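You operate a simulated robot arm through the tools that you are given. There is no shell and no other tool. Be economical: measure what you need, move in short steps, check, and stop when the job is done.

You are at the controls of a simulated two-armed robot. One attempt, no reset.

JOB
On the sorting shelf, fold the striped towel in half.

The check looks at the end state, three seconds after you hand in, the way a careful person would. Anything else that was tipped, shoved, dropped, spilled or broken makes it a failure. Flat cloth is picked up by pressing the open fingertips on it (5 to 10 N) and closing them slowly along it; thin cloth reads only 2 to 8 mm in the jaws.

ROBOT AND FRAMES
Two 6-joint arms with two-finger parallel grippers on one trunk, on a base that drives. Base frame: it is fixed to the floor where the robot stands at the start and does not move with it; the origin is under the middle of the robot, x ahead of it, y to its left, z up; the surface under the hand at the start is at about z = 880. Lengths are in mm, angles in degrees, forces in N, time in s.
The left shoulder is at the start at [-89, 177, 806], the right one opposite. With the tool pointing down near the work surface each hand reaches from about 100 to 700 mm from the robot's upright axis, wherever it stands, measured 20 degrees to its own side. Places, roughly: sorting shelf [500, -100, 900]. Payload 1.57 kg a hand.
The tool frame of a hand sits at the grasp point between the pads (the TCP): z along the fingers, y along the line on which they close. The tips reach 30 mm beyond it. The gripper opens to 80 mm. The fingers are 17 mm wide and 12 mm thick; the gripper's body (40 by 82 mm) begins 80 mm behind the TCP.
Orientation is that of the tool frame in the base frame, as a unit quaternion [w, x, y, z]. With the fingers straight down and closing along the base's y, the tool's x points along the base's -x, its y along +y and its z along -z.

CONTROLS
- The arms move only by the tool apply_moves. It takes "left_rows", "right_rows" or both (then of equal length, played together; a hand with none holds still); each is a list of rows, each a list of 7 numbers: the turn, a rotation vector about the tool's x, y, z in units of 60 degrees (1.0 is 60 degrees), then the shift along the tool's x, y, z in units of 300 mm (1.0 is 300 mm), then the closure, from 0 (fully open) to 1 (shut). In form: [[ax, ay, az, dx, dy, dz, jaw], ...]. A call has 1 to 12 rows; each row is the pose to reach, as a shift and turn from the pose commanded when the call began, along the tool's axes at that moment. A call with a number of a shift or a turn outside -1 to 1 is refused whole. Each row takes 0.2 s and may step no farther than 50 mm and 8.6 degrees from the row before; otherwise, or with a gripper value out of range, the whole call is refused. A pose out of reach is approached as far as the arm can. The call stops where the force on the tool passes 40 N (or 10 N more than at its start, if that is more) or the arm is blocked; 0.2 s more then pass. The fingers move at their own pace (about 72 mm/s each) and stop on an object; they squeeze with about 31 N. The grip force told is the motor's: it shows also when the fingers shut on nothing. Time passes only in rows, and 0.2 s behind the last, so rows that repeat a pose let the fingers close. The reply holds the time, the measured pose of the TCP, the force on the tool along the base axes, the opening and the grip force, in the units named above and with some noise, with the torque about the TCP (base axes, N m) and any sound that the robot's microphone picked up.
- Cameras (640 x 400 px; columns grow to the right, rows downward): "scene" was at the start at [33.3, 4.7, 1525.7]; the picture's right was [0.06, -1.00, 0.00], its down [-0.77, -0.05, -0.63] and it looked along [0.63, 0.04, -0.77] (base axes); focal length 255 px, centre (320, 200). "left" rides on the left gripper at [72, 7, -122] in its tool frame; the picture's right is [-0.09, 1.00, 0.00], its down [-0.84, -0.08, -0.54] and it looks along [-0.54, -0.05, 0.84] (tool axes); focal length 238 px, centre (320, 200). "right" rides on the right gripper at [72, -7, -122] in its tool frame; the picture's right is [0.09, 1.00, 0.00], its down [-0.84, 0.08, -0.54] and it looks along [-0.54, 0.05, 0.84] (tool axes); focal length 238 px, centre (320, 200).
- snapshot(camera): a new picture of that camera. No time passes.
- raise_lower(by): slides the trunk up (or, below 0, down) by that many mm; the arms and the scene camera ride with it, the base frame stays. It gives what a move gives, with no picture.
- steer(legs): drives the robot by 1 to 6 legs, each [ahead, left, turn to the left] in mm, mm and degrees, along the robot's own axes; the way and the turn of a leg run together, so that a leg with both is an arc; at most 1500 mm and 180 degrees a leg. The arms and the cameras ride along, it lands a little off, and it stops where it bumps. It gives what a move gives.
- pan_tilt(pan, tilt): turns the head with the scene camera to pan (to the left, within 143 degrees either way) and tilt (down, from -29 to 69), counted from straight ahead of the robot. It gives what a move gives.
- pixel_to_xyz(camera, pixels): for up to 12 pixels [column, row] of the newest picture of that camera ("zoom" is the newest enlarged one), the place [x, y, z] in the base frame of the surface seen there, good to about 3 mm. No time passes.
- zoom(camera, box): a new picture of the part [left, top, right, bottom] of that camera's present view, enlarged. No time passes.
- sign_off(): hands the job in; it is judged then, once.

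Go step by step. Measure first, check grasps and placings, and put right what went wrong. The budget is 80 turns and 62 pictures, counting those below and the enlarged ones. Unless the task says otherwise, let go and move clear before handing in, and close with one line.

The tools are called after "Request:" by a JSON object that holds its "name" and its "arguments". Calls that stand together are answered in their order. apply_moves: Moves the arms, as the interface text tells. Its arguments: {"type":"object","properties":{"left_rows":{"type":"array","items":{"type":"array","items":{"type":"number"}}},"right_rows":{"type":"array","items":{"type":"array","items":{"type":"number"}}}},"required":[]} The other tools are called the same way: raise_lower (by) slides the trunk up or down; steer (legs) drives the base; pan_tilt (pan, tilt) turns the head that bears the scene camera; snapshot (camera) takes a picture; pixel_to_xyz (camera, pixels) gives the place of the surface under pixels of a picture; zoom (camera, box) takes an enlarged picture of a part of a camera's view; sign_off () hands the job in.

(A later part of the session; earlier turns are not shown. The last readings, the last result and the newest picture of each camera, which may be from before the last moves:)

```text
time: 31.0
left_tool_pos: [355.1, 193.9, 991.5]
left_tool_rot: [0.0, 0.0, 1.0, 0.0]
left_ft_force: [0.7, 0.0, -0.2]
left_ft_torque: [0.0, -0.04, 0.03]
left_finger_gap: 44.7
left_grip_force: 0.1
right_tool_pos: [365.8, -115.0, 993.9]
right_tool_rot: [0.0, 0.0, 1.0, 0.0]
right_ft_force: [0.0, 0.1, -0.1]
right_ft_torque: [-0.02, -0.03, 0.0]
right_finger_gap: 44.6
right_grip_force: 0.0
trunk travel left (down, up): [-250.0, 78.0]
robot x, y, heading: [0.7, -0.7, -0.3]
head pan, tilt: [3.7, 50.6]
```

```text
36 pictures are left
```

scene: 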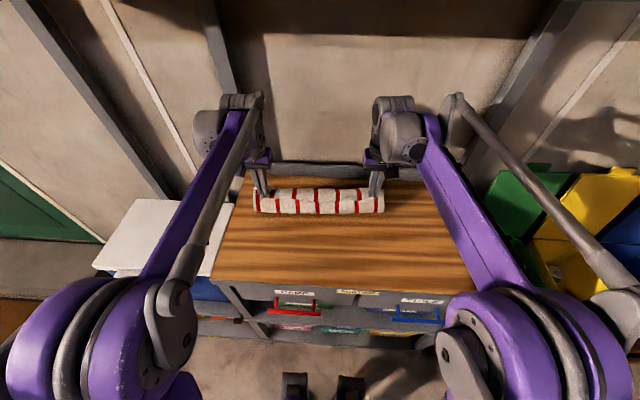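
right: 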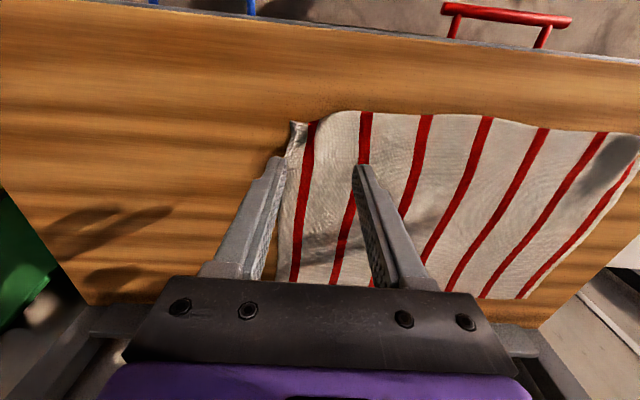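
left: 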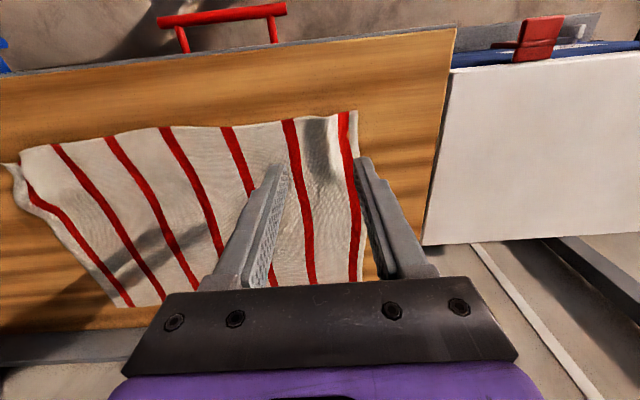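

The cloth is nearly flat apart from small ripples. Now I'll yaw the hands 90°, left +90 and right -90, so the jaws close along x.

Request:
{"name": "apply_moves", "arguments": {"left_rows": [[0, 0, 0.14, 0, 0, 0, 0.44], [0, 0, 0.28, 0, 0, 0, 0.44], [0, 0, 0.42, 0, 0, 0, 0.44], [0, 0, 0.56, 0, 0, 0, 0.44], [0, 0, 0.7, 0, 0, 0, 0.44], [0, 0, 0.75, 0, 0, 0, 0.44]], "right_rows": [[0, 0, -0.14, 0, 0, 0, 0.44], [0, 0, -0.28, 0, 0, 0, 0.44], [0, 0, -0.42, 0, 0, 0, 0.44], [0, 0, -0.56, 0, 0, 0, 0.44], [0, 0, -0.7, 0, 0, 0, 0.44], [0, 0, -0.75, 0, 0, 0, 0.44]]}}

Request:
{"name": "apply_moves", "arguments": {"left_rows": [[0, 0, 0.14, 0, 0, 0, 0.44], [0, 0, 0.28, 0, 0, 0, 0.44], [0, 0, 0.42, 0, 0, 0, 0.44], [0, 0, 0.56, 0, 0, 0, 0.44], [0, 0, 0.7, 0, 0, 0, 0.44], [0, 0, 0.75, 0, 0, 0, 0.44]], "right_rows": [[0, 0, -0.14, 0, 0, 0, 0.44], [0, 0, -0.28, 0, 0, 0, 0.44], [0, 0, -0.42, 0, 0, 0, 0.44], [0, 0, -0.56, 0, 0, 0, 0.44], [0, 0, -0.7, 0, 0, 0, 0.44], [0, 0, -0.75, 0, 0, 0, 0.44]]}}

Request:
{"name": "snapshot", "arguments": {"camera": "left"}}

Request:
{"name": "snapshot", "arguments": {"camera": "right"}}

```text
time: 32.4
left_tool_pos: [353.9, 193.9, 991.5]
left_tool_rot: [0.0, 0.383, 0.924, 0.0]
left_ft_force: [-0.4, 0.7, 0.5]
left_ft_torque: [0.03, -0.02, 0.02]
left_finger_gap: 44.5
left_grip_force: 0.1
right_tool_pos: [366.0, -113.8, 993.1]
right_tool_rot: [0.0, -0.383, 0.924, 0.0]
right_ft_force: [-0.3, -0.3, -0.5]
right_ft_torque: [0.02, 0.0, 0.02]
right_finger_gap: 44.6
right_grip_force: 0.0
trunk travel left (down, up): [-250.0, 78.0]
robot x, y, heading: [0.6, -3.1, 0.1]
head pan, tilt: [3.7, 50.6]
```

```text
time: 33.8
left_tool_pos: [354.6, 195.2, 992.3]
left_tool_rot: [-0.001, 0.707, 0.707, 0.0]
left_ft_force: [0.8, 0.7, 0.6]
left_ft_torque: [-0.03, -0.04, 0.02]
left_finger_gap: 45.0
left_grip_force: 0.0
right_tool_pos: [367.0, -115.1, 994.3]
right_tool_rot: [0.0, 0.708, -0.707, 0.001]
right_ft_force: [0.1, -0.1, -0.3]
right_ft_torque: [0.0, 0.0, -0.05]
right_finger_gap: 44.8
right_grip_force: 0.0
trunk travel left (down, up): [-250.0, 78.0]
robot x, y, heading: [3.0, 2.5, 0.0]
head pan, tilt: [3.7, 50.6]
```

```text
35 pictures are left
```

left: 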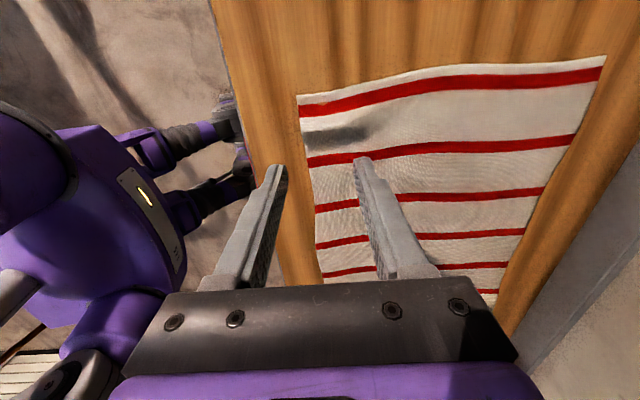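

```text
34 pictures are left
```

right: 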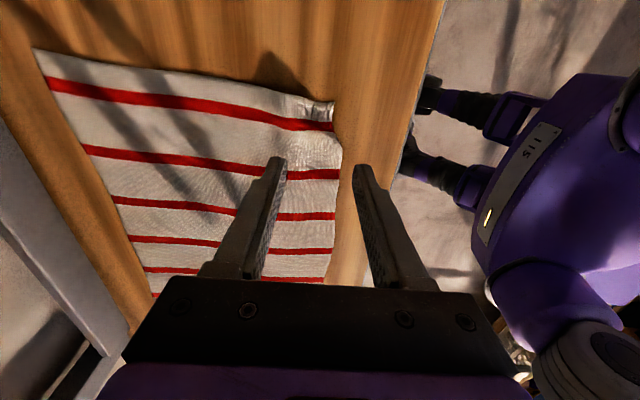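

The yaw worked, and the corners are visible at left (298,95) and right (333,108). I'll measure the near edge along y.

Request:
{"name": "pixel_to_xyz", "arguments": {"camera": "left", "pixels": [[301, 98], [303, 112], [305, 130], [308, 150], [312, 180], [605, 58], [316, 200]]}}

Request:
{"name": "pixel_to_xyz", "arguments": {"camera": "right", "pixels": [[330, 104], [331, 120], [330, 130], [337, 142], [339, 160], [338, 180], [335, 200], [36, 50], [320, 115], [300, 97]]}}

Request:
{"name": "zoom", "arguments": {"camera": "right", "box": [240, 70, 400, 170]}}

```text
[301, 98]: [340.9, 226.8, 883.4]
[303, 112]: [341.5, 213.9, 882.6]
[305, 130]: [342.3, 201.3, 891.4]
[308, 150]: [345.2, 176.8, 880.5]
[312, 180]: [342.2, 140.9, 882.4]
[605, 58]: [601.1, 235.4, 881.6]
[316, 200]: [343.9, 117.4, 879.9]
```

```text
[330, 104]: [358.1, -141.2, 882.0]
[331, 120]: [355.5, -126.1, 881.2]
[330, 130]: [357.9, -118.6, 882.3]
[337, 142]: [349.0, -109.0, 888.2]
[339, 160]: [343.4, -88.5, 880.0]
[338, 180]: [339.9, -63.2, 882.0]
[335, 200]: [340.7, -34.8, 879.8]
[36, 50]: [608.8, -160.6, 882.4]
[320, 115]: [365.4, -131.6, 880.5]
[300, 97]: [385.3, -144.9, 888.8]
```

```text
4.00 times, centred on (320, 120) of right
```

zoom: 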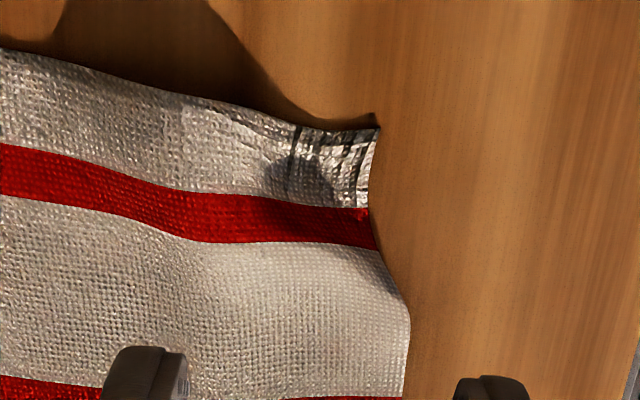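

The edges are at x=341 for the left (y≈215) and x=356 for the right (y≈-128). I'll place the outer finger just outside the edge and the inner one on the cloth with a 36 mm gap, hovering just above contact.

Request:
{"name": "apply_moves", "arguments": {"left_rows": [[0, 0, 0, 0.03, 0.004, 0.05, 0.55], [0, 0, 0, 0.066, 0.008, 0.12, 0.55], [0, 0, 0, 0.066, 0.008, 0.2, 0.55], [0, 0, 0, 0.066, 0.008, 0.25, 0.55], [0, 0, 0, 0.066, 0.008, 0.263, 0.55]], "right_rows": [[0, 0, 0, 0.02, -0.01, 0.05, 0.55], [0, 0, 0, 0.043, -0.017, 0.12, 0.55], [0, 0, 0, 0.043, -0.017, 0.2, 0.55], [0, 0, 0, 0.043, -0.017, 0.257, 0.55], [0, 0, 0, 0.043, -0.017, 0.27, 0.55]]}}

Request:
{"name": "snapshot", "arguments": {"camera": "left"}}

Request:
{"name": "snapshot", "arguments": {"camera": "right"}}

```text
time: 35.0
left_tool_pos: [356.1, 215.3, 912.7]
left_tool_rot: [0.0, 0.707, 0.707, 0.0]
left_ft_force: [-0.1, -0.9, 0.5]
left_ft_torque: [0.02, 0.0, 0.02]
left_finger_gap: 35.9
left_grip_force: 0.2
right_tool_pos: [372.2, -126.8, 911.8]
right_tool_rot: [0.001, -0.707, 0.708, 0.001]
right_ft_force: [0.0, -0.5, 1.1]
right_ft_torque: [0.02, -0.01, 0.01]
right_finger_gap: 35.9
right_grip_force: 0.0
trunk travel left (down, up): [-250.0, 78.0]
robot x, y, heading: [0.6, 2.5, -0.1]
head pan, tilt: [3.7, 50.6]
```

```text
32 pictures are left
```

left: 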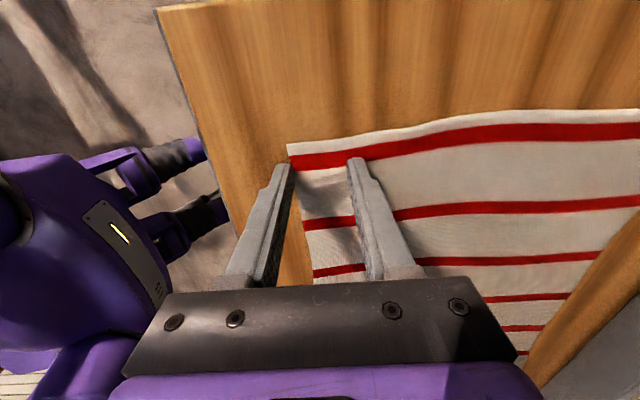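

```text
31 pictures are left
```

right: 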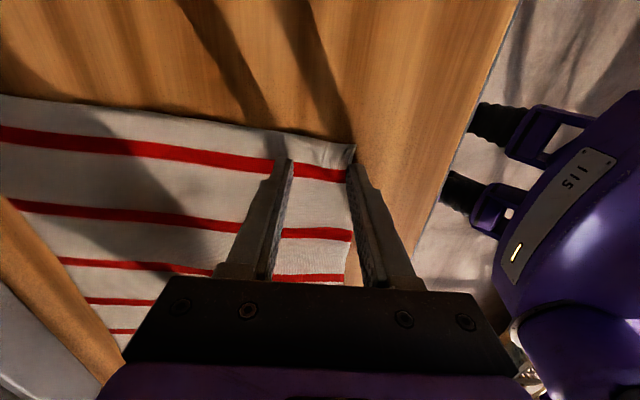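

Alignment is as intended, with the outer fingers just at the edges. I'll press gently and check the force.

Request:
{"name": "apply_moves", "arguments": {"left_rows": [[0, 0, 0, 0, 0, 0.003, 0.55], [0, 0, 0, 0, 0, 0.005, 0.55], [0, 0, 0, 0, 0, 0.005, 0.55]], "right_rows": [[0, 0, 0, 0, 0, 0.002, 0.55], [0, 0, 0, 0, 0, 0.003, 0.55], [0, 0, 0, 0, 0, 0.003, 0.55]]}}

```text
time: 35.8
left_tool_pos: [357.0, 214.4, 913.1]
left_tool_rot: [0.0, 0.707, 0.707, 0.0]
left_ft_force: [-0.4, -0.3, -0.9]
left_ft_torque: [0.03, 0.01, 0.01]
left_finger_gap: 35.9
left_grip_force: 0.1
right_tool_pos: [372.3, -126.4, 911.5]
right_tool_rot: [0.0, -0.707, 0.707, 0.0]
right_ft_force: [0.2, 0.8, 17.9]
right_ft_torque: [0.0, -0.07, 0.0]
right_finger_gap: 35.7
right_grip_force: 0.0
trunk travel left (down, up): [-250.0, 78.0]
robot x, y, heading: [-1.9, 2.3, -0.1]
head pan, tilt: [3.7, 50.6]
```

Request:
{"name": "apply_moves", "arguments": {"left_rows": [[0, 0, 0, 0, 0, 0.003, 0.55], [0, 0, 0, 0, 0, 0.004, 0.55], [0, 0, 0, 0, 0, 0.004, 0.55]], "right_rows": [[0, 0, 0, 0, 0, -0.001, 0.55], [0, 0, 0, 0, 0, -0.001, 0.55], [0, 0, 0, 0, 0, -0.001, 0.55]]}}

```text
time: 36.6
left_tool_pos: [355.9, 214.2, 911.3]
left_tool_rot: [0.0, 0.706, 0.708, 0.002]
left_ft_force: [0.8, 4.1, 27.2]
left_ft_torque: [0.17, -0.08, -0.02]
left_finger_gap: 35.9
left_grip_force: 0.1
right_tool_pos: [370.1, -127.6, 912.4]
right_tool_rot: [0.0, -0.707, 0.707, 0.0]
right_ft_force: [0.6, -0.1, 1.8]
right_ft_torque: [0.0, -0.04, -0.04]
right_finger_gap: 35.9
right_grip_force: 0.1
trunk travel left (down, up): [-250.0, 78.0]
robot x, y, heading: [-1.5, -0.9, 0.2]
head pan, tilt: [3.7, 50.6]
```

The left is at 27 N and the right at 2 N, so I'll fine-tune both.

Request:
{"name": "apply_moves", "arguments": {"left_rows": [[0, 0, 0, 0, 0, -0.0017, 0.55], [0, 0, 0, 0, 0, -0.0017, 0.55]], "right_rows": [[0, 0, 0, 0, 0, 0.0006, 0.55], [0, 0, 0, 0, 0, 0.0006, 0.55]]}}

```text
time: 37.2
left_tool_pos: [356.3, 214.3, 911.0]
left_tool_rot: [0.001, 0.707, 0.707, 0.001]
left_ft_force: [2.2, 4.8, 27.4]
left_ft_torque: [0.22, -0.12, 0.01]
left_finger_gap: 36.1
left_grip_force: 0.1
right_tool_pos: [372.0, -127.5, 912.3]
right_tool_rot: [0.0, 0.707, -0.707, 0.0]
right_ft_force: [2.0, -0.7, 6.0]
right_ft_torque: [-0.05, -0.03, 0.01]
right_finger_gap: 36.1
right_grip_force: 0.0
trunk travel left (down, up): [-250.0, 78.0]
robot x, y, heading: [-1.2, -3.1, -0.3]
head pan, tilt: [3.7, 50.6]
```

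The right is at 6 N, which is good. I'll ease the left further and close partway.

Request:
{"name": "apply_moves", "arguments": {"left_rows": [[0, 0, 0, 0, 0, -0.0025, 0.55], [0, 0, 0, 0, 0, -0.0025, 0.57], [0, 0, 0, 0, 0, -0.0025, 0.6], [0, 0, 0, 0, 0, -0.0025, 0.63], [0, 0, 0, 0, 0, -0.0025, 0.66], [0, 0, 0, 0, 0, -0.0025, 0.69], [0, 0, 0, 0, 0, -0.0025, 0.72]], "right_rows": [[0, 0, 0, 0, 0, 0.0007, 0.55], [0, 0, 0, 0, 0, 0.0007, 0.57], [0, 0, 0, 0, 0, 0.0007, 0.6], [0, 0, 0, 0, 0, 0.0007, 0.63], [0, 0, 0, 0, 0, 0.0007, 0.66], [0, 0, 0, 0, 0, 0.0007, 0.69], [0, 0, 0, 0, 0, 0.0007, 0.72]]}}

Request:
{"name": "zoom", "arguments": {"camera": "left", "box": [220, 100, 420, 225]}}

Request:
{"name": "zoom", "arguments": {"camera": "right", "box": [220, 100, 420, 225]}}

```text
time: 38.8
left_tool_pos: [355.5, 215.2, 911.8]
left_tool_rot: [0.001, 0.707, 0.707, 0.001]
left_ft_force: [0.4, 0.4, 0.2]
left_ft_torque: [0.02, 0.0, -0.01]
left_finger_gap: 22.4
left_grip_force: 0.2
right_tool_pos: [370.4, -127.4, 911.2]
right_tool_rot: [-0.001, 0.707, -0.707, 0.001]
right_ft_force: [0.0, -0.3, 31.3]
right_ft_torque: [-0.08, -0.01, -0.03]
right_finger_gap: 20.6
right_grip_force: 0.1
trunk travel left (down, up): [-250.0, 78.0]
robot x, y, heading: [-2.2, 0.8, -0.0]
head pan, tilt: [3.7, 50.6]
```

```text
3.20 times, centred on (320, 162) of left
```

zoom: 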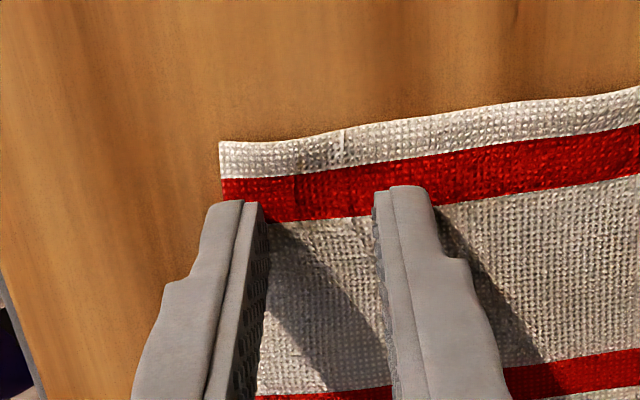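

```text
3.20 times, centred on (320, 162) of right
```

zoom: 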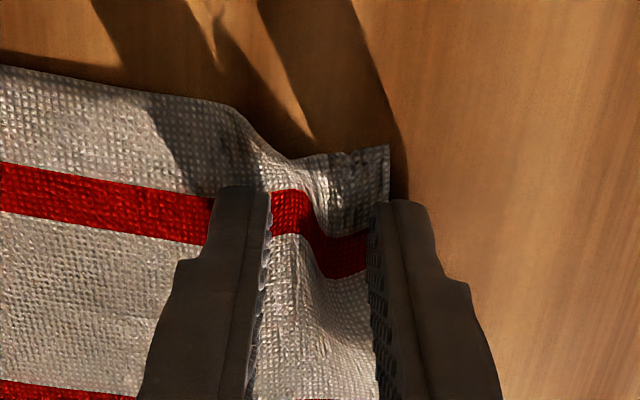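

The right is gathering a hump right at the edge. The left lost contact and its outer finger slid onto the cloth. I'll finish the right grip first.

Request:
{"name": "apply_moves", "arguments": {"right_rows": [[0, 0, 0, 0, 0, -0.0007, 0.75], [0, 0, 0, 0, 0, -0.0007, 0.78], [0, 0, 0, 0, 0, -0.0007, 0.81], [0, 0, 0, 0, 0, -0.0007, 0.84], [0, 0, 0, 0, 0, -0.0007, 0.87], [0, 0, 0, 0, 0, -0.0007, 0.9], [0, 0, 0, 0, 0, -0.0007, 0.93], [0, 0, 0, 0, 0, -0.0007, 0.96], [0, 0, 0, 0, 0, -0.0007, 1], [0, 0, 0, 0, 0, -0.0007, 1], [0, 0, 0, 0, 0, -0.0007, 1]], "left_rows": [[0, 0, 0, 0, 0, -0.02, 0.55], [0, 0, 0, 0, -0.003, -0.02, 0.55], [0, 0, 0, 0, -0.003, -0.02, 0.55], [0, 0, 0, 0, -0.003, -0.02, 0.55], [0, 0, 0, 0, -0.003, -0.02, 0.55], [0, 0, 0, 0, -0.003, -0.02, 0.55], [0, 0, 0, 0, -0.003, -0.02, 0.55], [0, 0, 0, 0, -0.003, -0.02, 0.55], [0, 0, 0, 0, -0.003, 0.0, 0.55], [0, 0, 0, 0, -0.003, 0.0005, 0.55], [0, 0, 0, 0, -0.003, 0.0013, 0.55]]}}

Request:
{"name": "zoom", "arguments": {"camera": "right", "box": [220, 100, 420, 225]}}

```text
time: 41.2
left_tool_pos: [355.4, 214.9, 912.8]
left_tool_rot: [0.001, 0.708, 0.707, 0.001]
left_ft_force: [0.4, -0.8, 0.2]
left_ft_torque: [0.0, 0.0, 0.01]
left_finger_gap: 36.0
left_grip_force: 0.0
right_tool_pos: [371.2, -125.6, 911.4]
right_tool_rot: [0.0, 0.707, -0.707, 0.0]
right_ft_force: [-0.8, 0.8, 20.5]
right_ft_torque: [-0.06, -0.01, -0.06]
right_finger_gap: 2.6
right_grip_force: 23.7
trunk travel left (down, up): [-250.0, 78.0]
robot x, y, heading: [0.1, -0.7, -0.0]
head pan, tilt: [3.7, 50.6]
```

```text
3.20 times, centred on (320, 162) of right
```

zoom: 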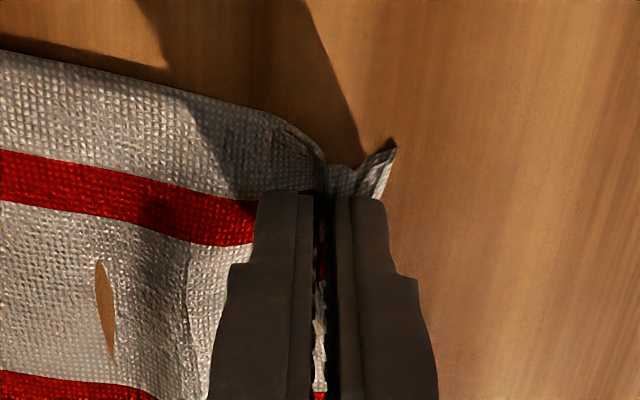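

The right grip holds (2.6 mm). Now I'll press the left into contact in small steps.

Request:
{"name": "apply_moves", "arguments": {"left_rows": [[0, 0, 0, 0, 0, 0.0005, 0.55], [0, 0, 0, 0, 0, 0.001, 0.55], [0, 0, 0, 0, 0, 0.0015, 0.55], [0, 0, 0, 0, 0, 0.0015, 0.55]]}}

```text
time: 42.2
left_tool_pos: [355.6, 216.1, 912.3]
left_tool_rot: [0.001, 0.707, 0.707, 0.001]
left_ft_force: [2.2, -0.3, 7.3]
left_ft_torque: [0.02, -0.11, -0.01]
left_finger_gap: 35.9
left_grip_force: 0.0
right_tool_pos: [370.9, -126.3, 911.8]
right_tool_rot: [-0.001, 0.707, -0.707, 0.001]
right_ft_force: [-0.9, 2.0, 16.9]
right_ft_torque: [-0.01, 0.01, -0.04]
right_finger_gap: 2.5
right_grip_force: 24.1
trunk travel left (down, up): [-250.0, 78.0]
robot x, y, heading: [0.0, 2.5, 0.3]
head pan, tilt: [3.7, 50.6]
```

The left is at 7 N. The right gathered well with firmer pressure, so I'll add 0.3 mm and close partway.

Request:
{"name": "apply_moves", "arguments": {"left_rows": [[0, 0, 0, 0, 0, 0.0012, 0.55], [0, 0, 0, 0, 0, 0.0012, 0.57], [0, 0, 0, 0, 0, 0.0012, 0.6], [0, 0, 0, 0, 0, 0.0012, 0.63], [0, 0, 0, 0, 0, 0.0012, 0.66], [0, 0, 0, 0, 0, 0.0012, 0.69], [0, 0, 0, 0, 0, 0.0012, 0.72]]}}

Request:
{"name": "zoom", "arguments": {"camera": "left", "box": [220, 100, 420, 225]}}

```text
time: 43.8
left_tool_pos: [355.2, 214.6, 912.3]
left_tool_rot: [0.0, 0.707, 0.707, -0.001]
left_ft_force: [-0.3, 1.3, 22.7]
left_ft_torque: [0.09, -0.1, 0.0]
left_finger_gap: 23.5
left_grip_force: 3.9
right_tool_pos: [370.3, -126.3, 911.9]
right_tool_rot: [0.0, -0.707, 0.707, 0.0]
right_ft_force: [0.2, 2.8, 10.4]
right_ft_torque: [0.0, -0.02, -0.01]
right_finger_gap: 2.6
right_grip_force: 23.8
trunk travel left (down, up): [-250.0, 78.0]
robot x, y, heading: [1.6, 1.6, -0.2]
head pan, tilt: [3.7, 50.6]
```

```text
3.20 times, centred on (320, 162) of left
```

zoom: 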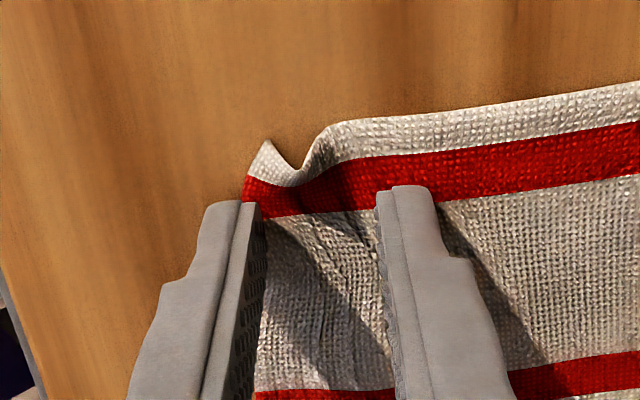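

The left hump is forming at the edge too, so I'll close the rest of the way.

Request:
{"name": "apply_moves", "arguments": {"left_rows": [[0, 0, 0, 0, 0, 0, 0.75], [0, 0, 0, 0, 0, 0, 0.78], [0, 0, 0, 0, 0, 0, 0.81], [0, 0, 0, 0, 0, 0, 0.84], [0, 0, 0, 0, 0, 0, 0.87], [0, 0, 0, 0, 0, 0, 0.9], [0, 0, 0, 0, 0, 0, 0.93], [0, 0, 0, 0, 0, 0, 0.96], [0, 0, 0, 0, 0, 0, 1], [0, 0, 0, 0, 0, 0, 1], [0, 0, 0, 0, 0, 0, 1]]}}

Request:
{"name": "zoom", "arguments": {"camera": "left", "box": [220, 100, 420, 225]}}

```text
time: 46.2
left_tool_pos: [353.7, 214.2, 912.4]
left_tool_rot: [0.001, 0.707, 0.707, 0.001]
left_ft_force: [-1.3, -0.6, 24.3]
left_ft_torque: [0.04, 0.07, -0.02]
left_finger_gap: 9.4
left_grip_force: 27.6
right_tool_pos: [370.8, -126.2, 911.4]
right_tool_rot: [0.0, 0.707, -0.707, 0.001]
right_ft_force: [0.3, 2.3, 8.9]
right_ft_torque: [0.03, 0.02, -0.01]
right_finger_gap: 2.5
right_grip_force: 23.3
trunk travel left (down, up): [-250.0, 78.0]
robot x, y, heading: [-2.5, 1.1, 0.1]
head pan, tilt: [3.7, 50.6]
```

```text
3.20 times, centred on (320, 162) of left
```

zoom: 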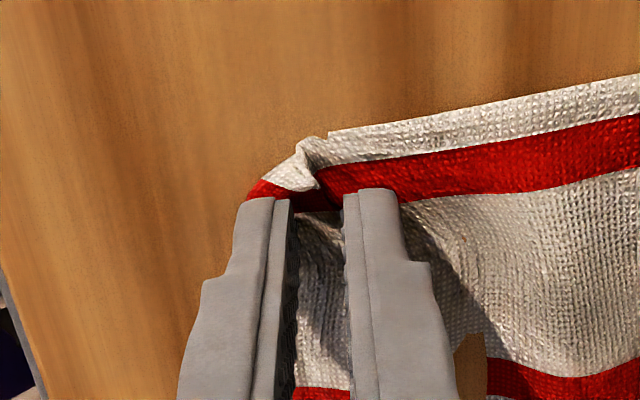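

The left jaws stopped at 9.4 mm on a thicker bunch, which is still a firm hold. I'll lift both slightly to test.

Request:
{"name": "apply_moves", "arguments": {"left_rows": [[0, 0, 0, 0, 0.002, -0.03, 1], [0, 0, 0, 0, 0.005, -0.06, 1], [0, 0, 0, 0, 0.012, -0.09, 1]], "right_rows": [[0, 0, 0, 0, -0.002, -0.03, 1], [0, 0, 0, 0, -0.005, -0.06, 1], [0, 0, 0, 0, -0.012, -0.09, 1]]}}

Request:
{"name": "snapshot", "arguments": {"camera": "left"}}

Request:
{"name": "zoom", "arguments": {"camera": "right", "box": [160, 80, 480, 280]}}

```text
time: 47.0
left_tool_pos: [360.1, 213.6, 937.8]
left_tool_rot: [0.0, 0.707, 0.708, 0.0]
left_ft_force: [-0.3, -0.8, -0.1]
left_ft_torque: [-0.03, -0.02, 0.02]
left_finger_gap: 8.3
left_grip_force: 26.4
right_tool_pos: [373.6, -125.9, 937.5]
right_tool_rot: [0.0, 0.708, -0.707, 0.0]
right_ft_force: [0.1, 0.5, -1.1]
right_ft_torque: [0.03, -0.03, 0.01]
right_finger_gap: 2.4
right_grip_force: 23.6
trunk travel left (down, up): [-250.0, 78.0]
robot x, y, heading: [-2.5, 1.6, -0.1]
head pan, tilt: [3.7, 50.6]
```

```text
25 pictures are left
```

left: 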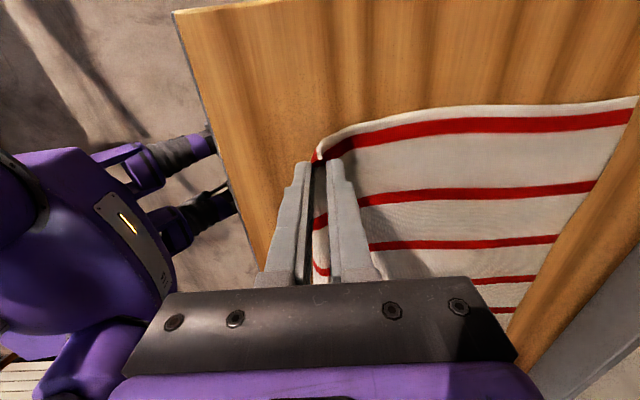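

```text
2.00 times, centred on (320, 180) of right
```

zoom: 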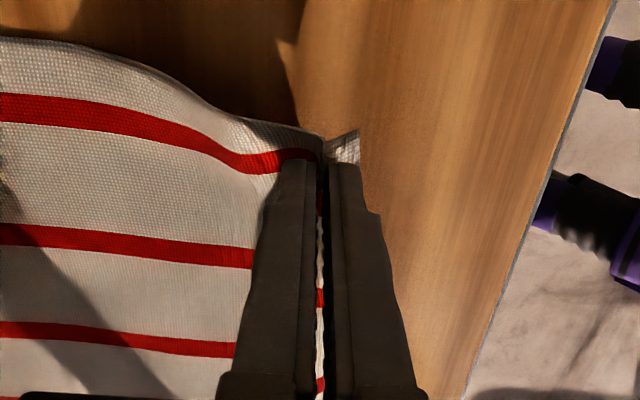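

Both corners are held and the cloth exits downward. Now the first half of the arc.

Request:
{"name": "apply_moves", "arguments": {"left_rows": [[0, 0, 0, 0, 0.017, -0.054, 1], [0, 0, 0, 0, 0.042, -0.1025, 1], [0, 0, 0, 0, 0.073, -0.147, 1], [0, 0, 0, 0, 0.11, -0.187, 1], [0, 0, 0, 0, 0.153, -0.221, 1], [0, 0, 0, 0, 0.2, -0.25, 1], [0, 0, 0, 0, 0.251, -0.272, 1], [0, 0, 0, 0, 0.305, -0.287, 1], [0, 0, 0, 0, 0.36, -0.294, 1], [0, 0, 0, 0, 0.416, -0.294, 1]], "right_rows": [[0, 0, 0, 0, -0.017, -0.054, 1], [0, 0, 0, 0, -0.042, -0.1025, 1], [0, 0, 0, 0, -0.073, -0.147, 1], [0, 0, 0, 0, -0.11, -0.187, 1], [0, 0, 0, 0, -0.153, -0.221, 1], [0, 0, 0, 0, -0.2, -0.25, 1], [0, 0, 0, 0, -0.251, -0.272, 1], [0, 0, 0, 0, -0.305, -0.287, 1], [0, 0, 0, 0, -0.36, -0.294, 1], [0, 0, 0, 0, -0.416, -0.294, 1]]}}

Request:
{"name": "zoom", "arguments": {"camera": "scene", "box": [220, 140, 420, 265]}}

Request:
{"name": "snapshot", "arguments": {"camera": "left"}}

```text
time: 49.2
left_tool_pos: [484.8, 212.6, 1025.6]
left_tool_rot: [0.0, 0.708, 0.707, 0.0]
left_ft_force: [0.5, -0.3, -1.4]
left_ft_torque: [-0.01, 0.01, -0.01]
left_finger_gap: 8.2
left_grip_force: 28.2
right_tool_pos: [501.2, -125.6, 1026.7]
right_tool_rot: [0.0, -0.707, 0.707, 0.0]
right_ft_force: [0.4, 0.7, 0.3]
right_ft_torque: [0.0, -0.01, 0.01]
right_finger_gap: 2.7
right_grip_force: 23.5
trunk travel left (down, up): [-250.0, 78.0]
robot x, y, heading: [0.8, -0.3, -0.2]
head pan, tilt: [3.7, 50.6]
```

```text
3.20 times, centred on (320, 202) of scene
```

zoom: 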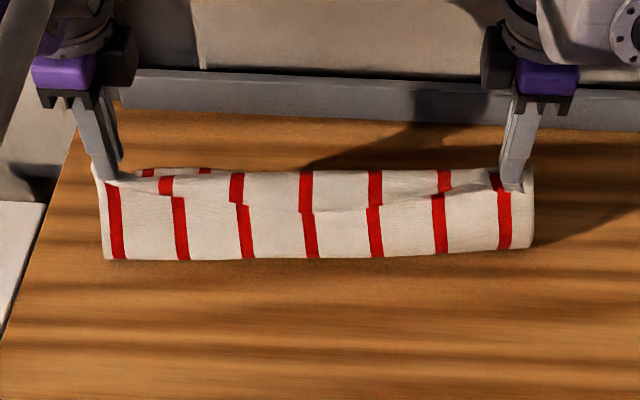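

```text
22 pictures are left
```

left: 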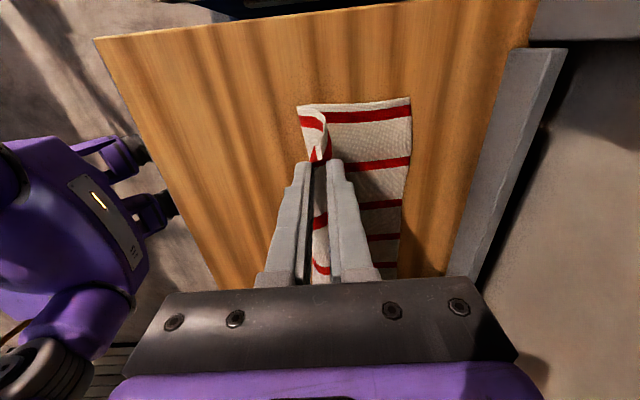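

The flap hangs well, with slight sag between the hands. I'll continue down to the far edge, spreading the hands 4 mm each.

Request:
{"name": "apply_moves", "arguments": {"left_rows": [[0, 0, 0, 0.005, 0.055, 0.007, 1], [0, 0, 0, 0.01, 0.109, 0.022, 1], [0, 0, 0, 0.013, 0.16, 0.044, 1], [0, 0, 0, 0.013, 0.207, 0.0725, 1], [0, 0, 0, 0.013, 0.25, 0.107, 1], [0, 0, 0, 0.013, 0.287, 0.147, 1], [0, 0, 0, 0.013, 0.318, 0.1915, 1], [0, 0, 0, 0.013, 0.343, 0.24, 1], [0, 0, 0, 0.013, 0.365, 0.291, 1]], "right_rows": [[0, 0, 0, 0.005, -0.055, 0.007, 1], [0, 0, 0, 0.01, -0.109, 0.022, 1], [0, 0, 0, 0.013, -0.16, 0.044, 1], [0, 0, 0, 0.013, -0.207, 0.0725, 1], [0, 0, 0, 0.013, -0.25, 0.107, 1], [0, 0, 0, 0.013, -0.287, 0.147, 1], [0, 0, 0, 0.013, -0.318, 0.1915, 1], [0, 0, 0, 0.013, -0.343, 0.24, 1], [0, 0, 0, 0.013, -0.36, 0.291, 1]]}}

Request:
{"name": "zoom", "arguments": {"camera": "scene", "box": [220, 140, 420, 265]}}

Request:
{"name": "snapshot", "arguments": {"camera": "left"}}

Request:
{"name": "snapshot", "arguments": {"camera": "right"}}

```text
time: 51.2
left_tool_pos: [595.5, 218.6, 937.0]
left_tool_rot: [0.0, 0.707, 0.707, 0.0]
left_ft_force: [0.0, -0.5, -0.2]
left_ft_torque: [-0.03, -0.02, -0.01]
left_finger_gap: 8.3
left_grip_force: 27.0
right_tool_pos: [608.5, -130.7, 937.2]
right_tool_rot: [0.001, 0.708, -0.707, 0.001]
right_ft_force: [-0.1, 0.3, 0.5]
right_ft_torque: [0.02, -0.02, 0.02]
right_finger_gap: 2.5
right_grip_force: 23.6
trunk travel left (down, up): [-250.0, 78.0]
robot x, y, heading: [-1.6, 2.0, -0.1]
head pan, tilt: [3.7, 50.6]
```

```text
3.20 times, centred on (320, 202) of scene
```

zoom: 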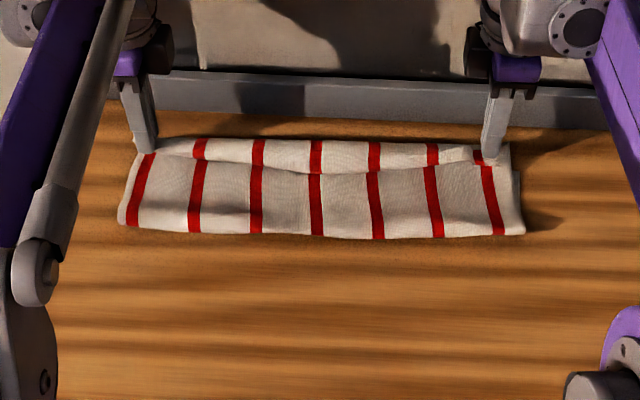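

```text
20 pictures are left
```

left: 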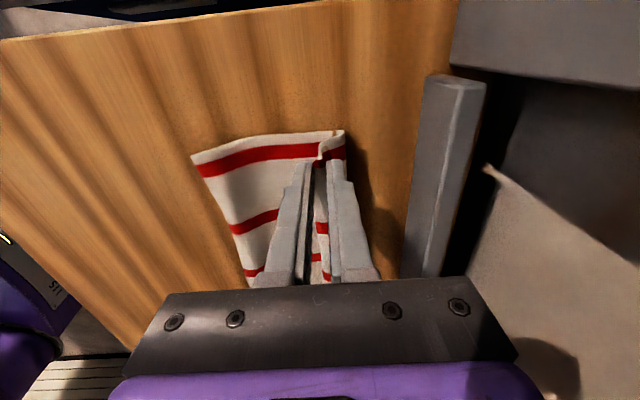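

```text
19 pictures are left
```

right: 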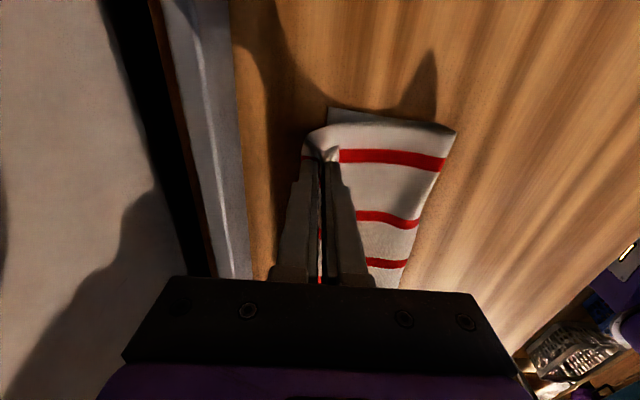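

It's nearly down, so I'll check the layer positions before releasing.

Request:
{"name": "pixel_to_xyz", "arguments": {"camera": "zoom", "pixels": [[290, 142], [290, 155], [290, 168], [290, 178], [290, 200], [290, 233], [410, 145], [410, 160], [410, 172], [410, 232], [125, 222], [520, 230]]}}

```text
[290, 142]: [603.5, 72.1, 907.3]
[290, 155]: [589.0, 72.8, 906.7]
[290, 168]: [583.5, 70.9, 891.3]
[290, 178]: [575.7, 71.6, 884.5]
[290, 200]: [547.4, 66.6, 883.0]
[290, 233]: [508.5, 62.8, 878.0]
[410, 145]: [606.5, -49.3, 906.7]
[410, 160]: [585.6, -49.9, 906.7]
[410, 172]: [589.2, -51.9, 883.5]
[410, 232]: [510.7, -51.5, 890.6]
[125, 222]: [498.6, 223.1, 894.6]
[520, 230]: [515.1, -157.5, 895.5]
```

Between the hands, the free edge sits at x≈587 on top of a crest at x≈608. So a strip of about 20 mm is turned back, and I'll flip it out after release. I'll pull back 10 mm, set down, and open gently.

Request:
{"name": "apply_moves", "arguments": {"left_rows": [[0, 0, 0, 0, -0.02, 0.03, 1], [0, 0, 0, 0, -0.033, 0.055, 1], [0, 0, 0, 0, -0.033, 0.068, 1], [0, 0, 0, 0, -0.033, 0.068, 0.95], [0, 0, 0, 0, -0.033, 0.068, 0.85], [0, 0, 0, 0, -0.033, 0.068, 0.75], [0, 0, 0, 0, -0.033, 0.068, 0.7], [0, 0, 0, 0, -0.033, 0.0, 0.7], [0, 0, 0, 0, -0.033, -0.1, 0.7], [0, 0, 0, 0, -0.033, -0.2, 0.7]], "right_rows": [[0, 0, 0, 0, 0.02, 0.03, 1], [0, 0, 0, 0, 0.033, 0.055, 1], [0, 0, 0, 0, 0.033, 0.068, 1], [0, 0, 0, 0, 0.033, 0.068, 0.95], [0, 0, 0, 0, 0.033, 0.068, 0.85], [0, 0, 0, 0, 0.033, 0.068, 0.75], [0, 0, 0, 0, 0.033, 0.068, 0.7], [0, 0, 0, 0, 0.033, 0.0, 0.7], [0, 0, 0, 0, 0.033, -0.1, 0.7], [0, 0, 0, 0, 0.033, -0.2, 0.7]]}}

Request:
{"name": "zoom", "arguments": {"camera": "scene", "box": [220, 140, 420, 265]}}

Request:
{"name": "snapshot", "arguments": {"camera": "left"}}

Request:
{"name": "snapshot", "arguments": {"camera": "right"}}

```text
time: 53.4
left_tool_pos: [584.5, 217.4, 997.1]
left_tool_rot: [0.0, 0.707, 0.707, -0.001]
left_ft_force: [-0.2, -0.6, -0.2]
left_ft_torque: [-0.01, 0.03, -0.02]
left_finger_gap: 24.1
left_grip_force: 0.1
right_tool_pos: [597.8, -130.9, 998.5]
right_tool_rot: [0.0, -0.707, 0.707, 0.0]
right_ft_force: [0.0, 0.1, -0.7]
right_ft_torque: [-0.01, 0.0, -0.05]
right_finger_gap: 24.2
right_grip_force: 0.1
trunk travel left (down, up): [-250.0, 78.0]
robot x, y, heading: [0.9, -2.0, -0.1]
head pan, tilt: [3.7, 50.6]
```

```text
3.20 times, centred on (320, 202) of scene
```

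zoom: 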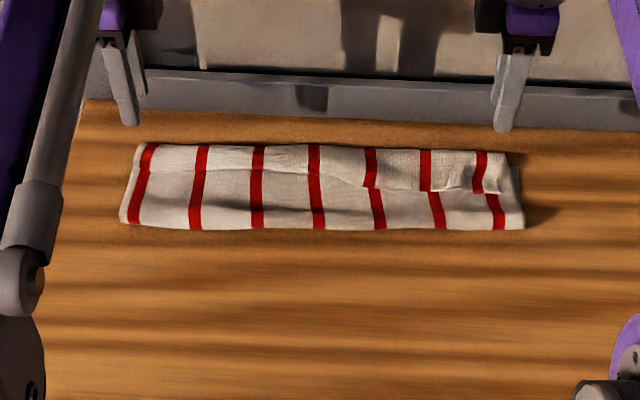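

```text
17 pictures are left
```

left: 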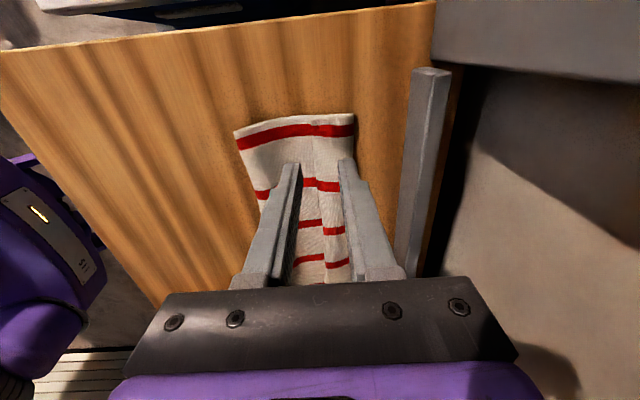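

```text
16 pictures are left
```

right: 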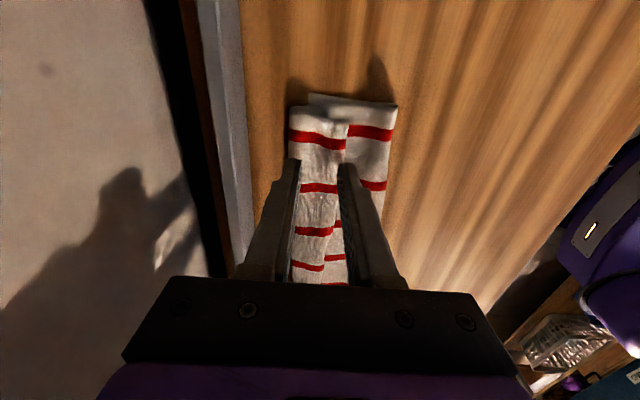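

The flap is down, but the turned-back strip is wider on the right. I'll measure its edge and the crest.

Request:
{"name": "pixel_to_xyz", "arguments": {"camera": "zoom", "pixels": [[145, 145], [490, 152], [230, 148], [230, 172], [310, 148], [310, 172], [390, 152], [390, 187], [460, 153], [460, 190], [125, 222], [520, 226]]}}

Request:
{"name": "pixel_to_xyz", "arguments": {"camera": "right", "pixels": [[292, 108], [345, 125], [352, 112], [394, 106], [312, 96], [340, 160], [293, 140], [330, 240], [365, 180]]}}

Request:
{"name": "zoom", "arguments": {"camera": "right", "box": [250, 80, 442, 200]}}

```text
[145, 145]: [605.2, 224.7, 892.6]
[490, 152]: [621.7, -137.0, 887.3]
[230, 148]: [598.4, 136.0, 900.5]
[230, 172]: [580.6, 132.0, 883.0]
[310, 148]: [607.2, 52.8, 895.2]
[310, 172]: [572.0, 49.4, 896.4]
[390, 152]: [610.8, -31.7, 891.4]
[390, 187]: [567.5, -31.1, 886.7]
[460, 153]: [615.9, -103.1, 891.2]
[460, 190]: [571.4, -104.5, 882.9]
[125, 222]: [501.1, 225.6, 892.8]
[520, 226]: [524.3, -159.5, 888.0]
```

```text
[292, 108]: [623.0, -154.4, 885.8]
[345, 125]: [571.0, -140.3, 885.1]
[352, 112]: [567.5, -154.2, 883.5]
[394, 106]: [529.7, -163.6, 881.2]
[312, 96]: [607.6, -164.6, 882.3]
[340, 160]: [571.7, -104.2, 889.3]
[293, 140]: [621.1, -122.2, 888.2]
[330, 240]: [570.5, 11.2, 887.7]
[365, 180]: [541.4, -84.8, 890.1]
```

```text
3.33 times, centred on (346, 140) of right
```

zoom: 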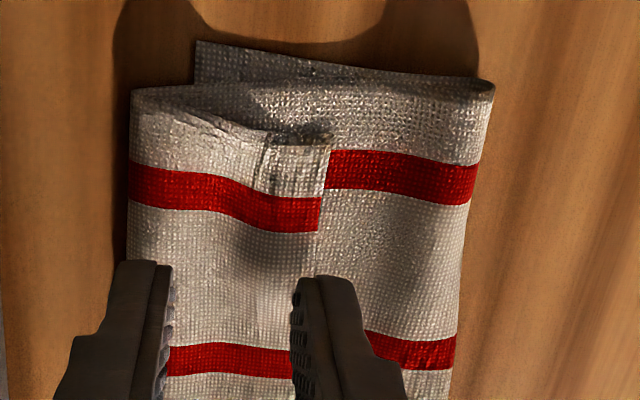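

The right strip is turned back about 50 mm (edge x≈570, crest x≈622), so this isn't good enough. I'll unfold it and redo the fold from far to near. In that direction the hands can pitch with the cloth, pointing forward at the end, so the edge isn't left turned back. First I'll yaw the hands back to close along y, above the strip's free edge.

Request:
{"name": "apply_moves", "arguments": {"left_rows": [[0, 0, -0.14, -0.02, 0.005, 0, 0.44], [0, 0, -0.28, -0.04, 0.01, 0, 0.44], [0, 0, -0.42, -0.06, 0.015, 0.03, 0.44], [0, 0, -0.56, -0.08, 0.018, 0.06, 0.44], [0, 0, -0.7, -0.09, 0.018, 0.09, 0.44], [0, 0, -0.75, -0.09, 0.018, 0.1, 0.44]], "right_rows": [[0, 0, 0.14, -0.02, 0.01, 0, 0.44], [0, 0, 0.28, -0.04, 0.02, 0, 0.44], [0, 0, 0.42, -0.06, 0.03, 0.03, 0.44], [0, 0, 0.56, -0.08, 0.045, 0.06, 0.44], [0, 0, 0.7, -0.1, 0.06, 0.09, 0.44], [0, 0, 0.75, -0.103, 0.06, 0.1, 0.44]]}}

Request:
{"name": "apply_moves", "arguments": {"left_rows": [[0, 0, -0.14, 0, 0, 0, 0.44], [0, 0, -0.28, 0, 0, 0, 0.44], [0, 0, -0.42, 0, 0, 0, 0.44], [0, 0, -0.56, 0, 0, 0, 0.44], [0, 0, -0.7, 0, 0, 0, 0.44], [0, 0, -0.75, 0, 0, 0, 0.44]], "right_rows": [[0, 0, 0.14, 0, 0, 0, 0.44], [0, 0, 0.28, 0, 0, 0, 0.44], [0, 0, 0.42, 0, 0, 0, 0.44], [0, 0, 0.56, 0, 0, 0, 0.44], [0, 0, 0.7, 0, 0, 0, 0.44], [0, 0, 0.75, 0, 0, 0, 0.44]]}}

Request:
{"name": "snapshot", "arguments": {"camera": "left"}}

Request:
{"name": "snapshot", "arguments": {"camera": "right"}}

```text
time: 54.8
left_tool_pos: [589.9, 192.3, 967.2]
left_tool_rot: [0.0, 0.382, 0.924, 0.0]
left_ft_force: [-0.5, -0.8, 0.3]
left_ft_torque: [0.0, 0.0, -0.01]
left_finger_gap: 44.7
left_grip_force: 0.0
right_tool_pos: [581.2, -99.6, 968.6]
right_tool_rot: [0.0, -0.381, 0.925, 0.0]
right_ft_force: [-0.8, 0.5, 0.3]
right_ft_torque: [-0.01, -0.01, -0.04]
right_finger_gap: 44.8
right_grip_force: 0.1
trunk travel left (down, up): [-250.0, 78.0]
robot x, y, heading: [-1.0, -0.2, -0.1]
head pan, tilt: [3.7, 50.6]
```

```text
time: 56.2
left_tool_pos: [589.7, 191.2, 967.2]
left_tool_rot: [0.0, -0.001, 1.0, 0.0]
left_ft_force: [0.3, 0.5, 0.1]
left_ft_torque: [-0.03, 0.0, 0.01]
left_finger_gap: 44.9
left_grip_force: 0.0
right_tool_pos: [579.8, -98.9, 969.0]
right_tool_rot: [-0.001, 0.001, 1.0, 0.0]
right_ft_force: [0.1, -0.9, 0.3]
right_ft_torque: [0.01, -0.02, 0.01]
right_finger_gap: 45.0
right_grip_force: 0.0
trunk travel left (down, up): [-250.0, 78.0]
robot x, y, heading: [0.3, 0.9, -0.0]
head pan, tilt: [3.7, 50.6]
```

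```text
14 pictures are left
```

left: 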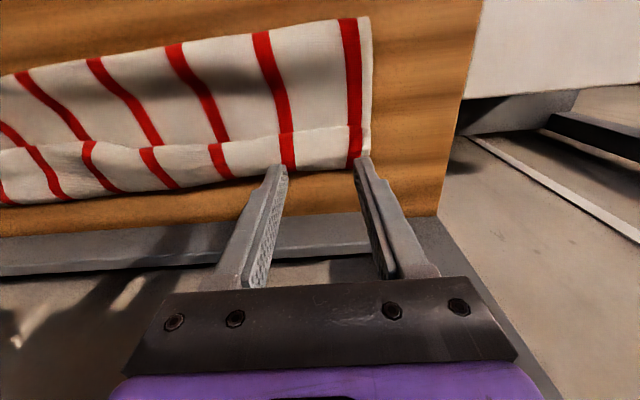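

```text
13 pictures are left
```

right: 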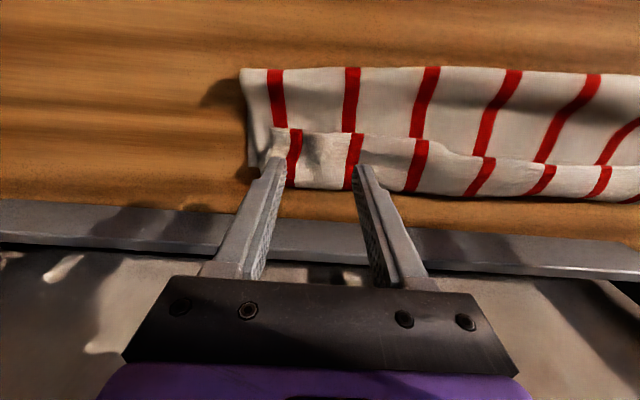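

Now I can see the strip edge: left along row ~130 and right along row ~132. I'll measure it for the grip.

Request:
{"name": "pixel_to_xyz", "arguments": {"camera": "left", "pixels": [[265, 136], [310, 130], [358, 126], [310, 145], [310, 165], [260, 175], [365, 20], [210, 38]]}}

Request:
{"name": "pixel_to_xyz", "arguments": {"camera": "right", "pixels": [[280, 131], [320, 133], [345, 135], [390, 140], [320, 155], [320, 186], [345, 160], [244, 70]]}}

```text
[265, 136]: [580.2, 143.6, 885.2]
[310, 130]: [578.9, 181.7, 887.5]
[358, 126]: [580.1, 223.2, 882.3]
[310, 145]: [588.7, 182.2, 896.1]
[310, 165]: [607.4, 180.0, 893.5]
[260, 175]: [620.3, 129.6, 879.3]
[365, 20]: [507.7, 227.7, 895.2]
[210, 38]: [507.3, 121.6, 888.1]
```

```text
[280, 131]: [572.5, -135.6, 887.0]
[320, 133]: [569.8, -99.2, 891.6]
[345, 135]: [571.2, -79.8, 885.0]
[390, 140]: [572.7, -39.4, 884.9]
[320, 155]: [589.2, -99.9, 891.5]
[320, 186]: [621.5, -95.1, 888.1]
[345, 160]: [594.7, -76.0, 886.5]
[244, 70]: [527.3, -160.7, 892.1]
```

The strip edge is at x≈580 (left) and x≈571 (right), and the hands are already well placed. I'll descend to light contact.

Request:
{"name": "apply_moves", "arguments": {"left_rows": [[0, 0, 0, 0, 0, 0.07, 0.44], [0, 0, 0, 0, 0, 0.13, 0.44], [0, 0, 0, 0, 0, 0.155, 0.44], [0, 0, 0, 0, 0, 0.163, 0.44], [0, 0, 0, 0, 0, 0.17, 0.44]], "right_rows": [[0, 0, 0, 0, 0, 0.07, 0.44], [0, 0, 0, 0, 0, 0.13, 0.44], [0, 0, 0, 0, 0, 0.16, 0.44], [0, 0, 0, 0, 0, 0.168, 0.44], [0, 0, 0, 0, 0, 0.175, 0.44]]}}

```text
time: 57.4
left_tool_pos: [589.4, 191.5, 917.5]
left_tool_rot: [0.0, 0.0, 1.0, 0.0]
left_ft_force: [0.1, 0.0, 0.2]
left_ft_torque: [0.0, -0.01, 0.0]
left_finger_gap: 44.7
left_grip_force: 0.0
right_tool_pos: [581.1, -99.1, 917.9]
right_tool_rot: [0.0, 0.0, 1.0, -0.001]
right_ft_force: [-0.6, 0.1, 0.0]
right_ft_torque: [-0.04, 0.01, 0.01]
right_finger_gap: 44.7
right_grip_force: 0.1
trunk travel left (down, up): [-250.0, 78.0]
robot x, y, heading: [2.4, -1.1, 0.0]
head pan, tilt: [3.7, 50.6]
```

Request:
{"name": "apply_moves", "arguments": {"left_rows": [[0, 0, 0, 0, 0, 0.003, 0.44], [0, 0, 0, 0, 0, 0.006, 0.44], [0, 0, 0, 0, 0, 0.009, 0.44], [0, 0, 0, 0, 0, 0.009, 0.44]], "right_rows": [[0, 0, 0, 0, 0, 0.003, 0.44], [0, 0, 0, 0, 0, 0.006, 0.44], [0, 0, 0, 0, 0, 0.009, 0.44], [0, 0, 0, 0, 0, 0.009, 0.44]]}}

```text
time: 58.4
left_tool_pos: [588.9, 192.1, 914.9]
left_tool_rot: [0.0, -0.001, 1.0, 0.0]
left_ft_force: [-0.8, 0.3, 1.2]
left_ft_torque: [0.01, 0.02, 0.0]
left_finger_gap: 44.0
left_grip_force: 0.1
right_tool_pos: [580.5, -99.5, 914.7]
right_tool_rot: [0.0, 0.0, 1.0, 0.0]
right_ft_force: [-0.2, -0.9, 0.7]
right_ft_torque: [-0.04, 0.02, -0.01]
right_finger_gap: 44.8
right_grip_force: 0.1
trunk travel left (down, up): [-250.0, 78.0]
robot x, y, heading: [-2.1, 3.3, 0.1]
head pan, tilt: [3.7, 50.6]
```

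Contact is just beginning at about 1 N, so I'll take another small step down.

Request:
{"name": "apply_moves", "arguments": {"left_rows": [[0, 0, 0, 0, 0, 0.001, 0.44], [0, 0, 0, 0, 0, 0.002, 0.44], [0, 0, 0, 0, 0, 0.002, 0.44]], "right_rows": [[0, 0, 0, 0, 0, 0.001, 0.44], [0, 0, 0, 0, 0, 0.0025, 0.44], [0, 0, 0, 0, 0, 0.0025, 0.44]]}}

```text
time: 59.2
left_tool_pos: [589.7, 190.8, 914.1]
left_tool_rot: [-0.001, 0.0, 1.0, 0.0]
left_ft_force: [1.7, 0.1, 4.2]
left_ft_torque: [0.07, -0.03, 0.0]
left_finger_gap: 44.3
left_grip_force: 0.1
right_tool_pos: [580.2, -98.5, 914.2]
right_tool_rot: [0.0, 0.0, 1.0, -0.001]
right_ft_force: [0.8, -0.7, 7.0]
right_ft_torque: [-0.07, -0.07, -0.02]
right_finger_gap: 44.9
right_grip_force: 0.1
trunk travel left (down, up): [-250.0, 78.0]
robot x, y, heading: [-1.1, -1.2, 0.2]
head pan, tilt: [3.7, 50.6]
```

Forces are 4 and 7 N, which is right. I'll close slowly.

Request:
{"name": "apply_moves", "arguments": {"left_rows": [[0, 0, 0, 0, 0, 0.001, 0.46], [0, 0, 0, 0, 0, 0.001, 0.49], [0, 0, 0, 0, 0, 0.001, 0.52], [0, 0, 0, 0, 0, 0.001, 0.55], [0, 0, 0, 0, 0, 0.001, 0.58], [0, 0, 0, 0, 0, 0.001, 0.61], [0, 0, 0, 0, 0, 0.001, 0.64], [0, 0, 0, 0, 0, 0.001, 0.67], [0, 0, 0, 0, 0, 0.001, 0.7], [0, 0, 0, 0, 0, 0.001, 0.73]], "right_rows": [[0, 0, 0, 0, 0, 0, 0.46], [0, 0, 0, 0, 0, 0, 0.49], [0, 0, 0, 0, 0, 0, 0.52], [0, 0, 0, 0, 0, 0, 0.55], [0, 0, 0, 0, 0, 0, 0.58], [0, 0, 0, 0, 0, 0, 0.61], [0, 0, 0, 0, 0, 0, 0.64], [0, 0, 0, 0, 0, 0, 0.67], [0, 0, 0, 0, 0, 0, 0.7], [0, 0, 0, 0, 0, 0, 0.73]]}}

Request:
{"name": "apply_moves", "arguments": {"left_rows": [[0, 0, 0, 0, 0, 0, 0.76], [0, 0, 0, 0, 0, 0, 0.79], [0, 0, 0, 0, 0, 0, 0.82], [0, 0, 0, 0, 0, 0, 0.85], [0, 0, 0, 0, 0, 0, 0.88], [0, 0, 0, 0, 0, 0, 0.91], [0, 0, 0, 0, 0, 0, 0.94], [0, 0, 0, 0, 0, 0, 0.97], [0, 0, 0, 0, 0, 0, 1], [0, 0, 0, 0, 0, 0, 1], [0, 0, 0, 0, 0, 0, 1]], "right_rows": [[0, 0, 0, 0, 0, 0, 0.76], [0, 0, 0, 0, 0, 0, 0.79], [0, 0, 0, 0, 0, 0, 0.82], [0, 0, 0, 0, 0, 0, 0.85], [0, 0, 0, 0, 0, 0, 0.88], [0, 0, 0, 0, 0, 0, 0.91], [0, 0, 0, 0, 0, 0, 0.94], [0, 0, 0, 0, 0, 0, 0.97], [0, 0, 0, 0, 0, 0, 1], [0, 0, 0, 0, 0, 0, 1], [0, 0, 0, 0, 0, 0, 1]]}}

```text
time: 61.4
left_tool_pos: [588.6, 191.4, 914.4]
left_tool_rot: [0.001, 0.0, 1.0, 0.001]
left_ft_force: [0.6, -2.5, 6.7]
left_ft_torque: [-0.03, 0.01, -0.03]
left_finger_gap: 21.7
left_grip_force: 0.2
right_tool_pos: [578.7, -99.6, 913.2]
right_tool_rot: [-0.001, -0.001, 1.0, 0.0]
right_ft_force: [-0.2, 0.3, 6.5]
right_ft_torque: [0.01, -0.07, 0.0]
right_finger_gap: 21.4
right_grip_force: 0.1
trunk travel left (down, up): [-250.0, 78.0]
robot x, y, heading: [-0.5, 2.1, 0.2]
head pan, tilt: [3.7, 50.6]
```

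```text
time: 63.8
left_tool_pos: [589.3, 190.0, 913.5]
left_tool_rot: [0.001, 0.0, 1.0, 0.0]
left_ft_force: [-0.5, -15.3, 9.6]
left_ft_torque: [-0.41, 0.02, -0.08]
left_finger_gap: 8.2
left_grip_force: 26.7
right_tool_pos: [579.5, -99.3, 913.0]
right_tool_rot: [0.001, 0.0, 1.0, 0.001]
right_ft_force: [0.4, 16.5, 6.2]
right_ft_torque: [0.5, -0.05, 0.08]
right_finger_gap: 2.9
right_grip_force: 24.3
trunk travel left (down, up): [-250.0, 78.0]
robot x, y, heading: [1.8, -2.4, 0.1]
head pan, tilt: [3.7, 50.6]
```

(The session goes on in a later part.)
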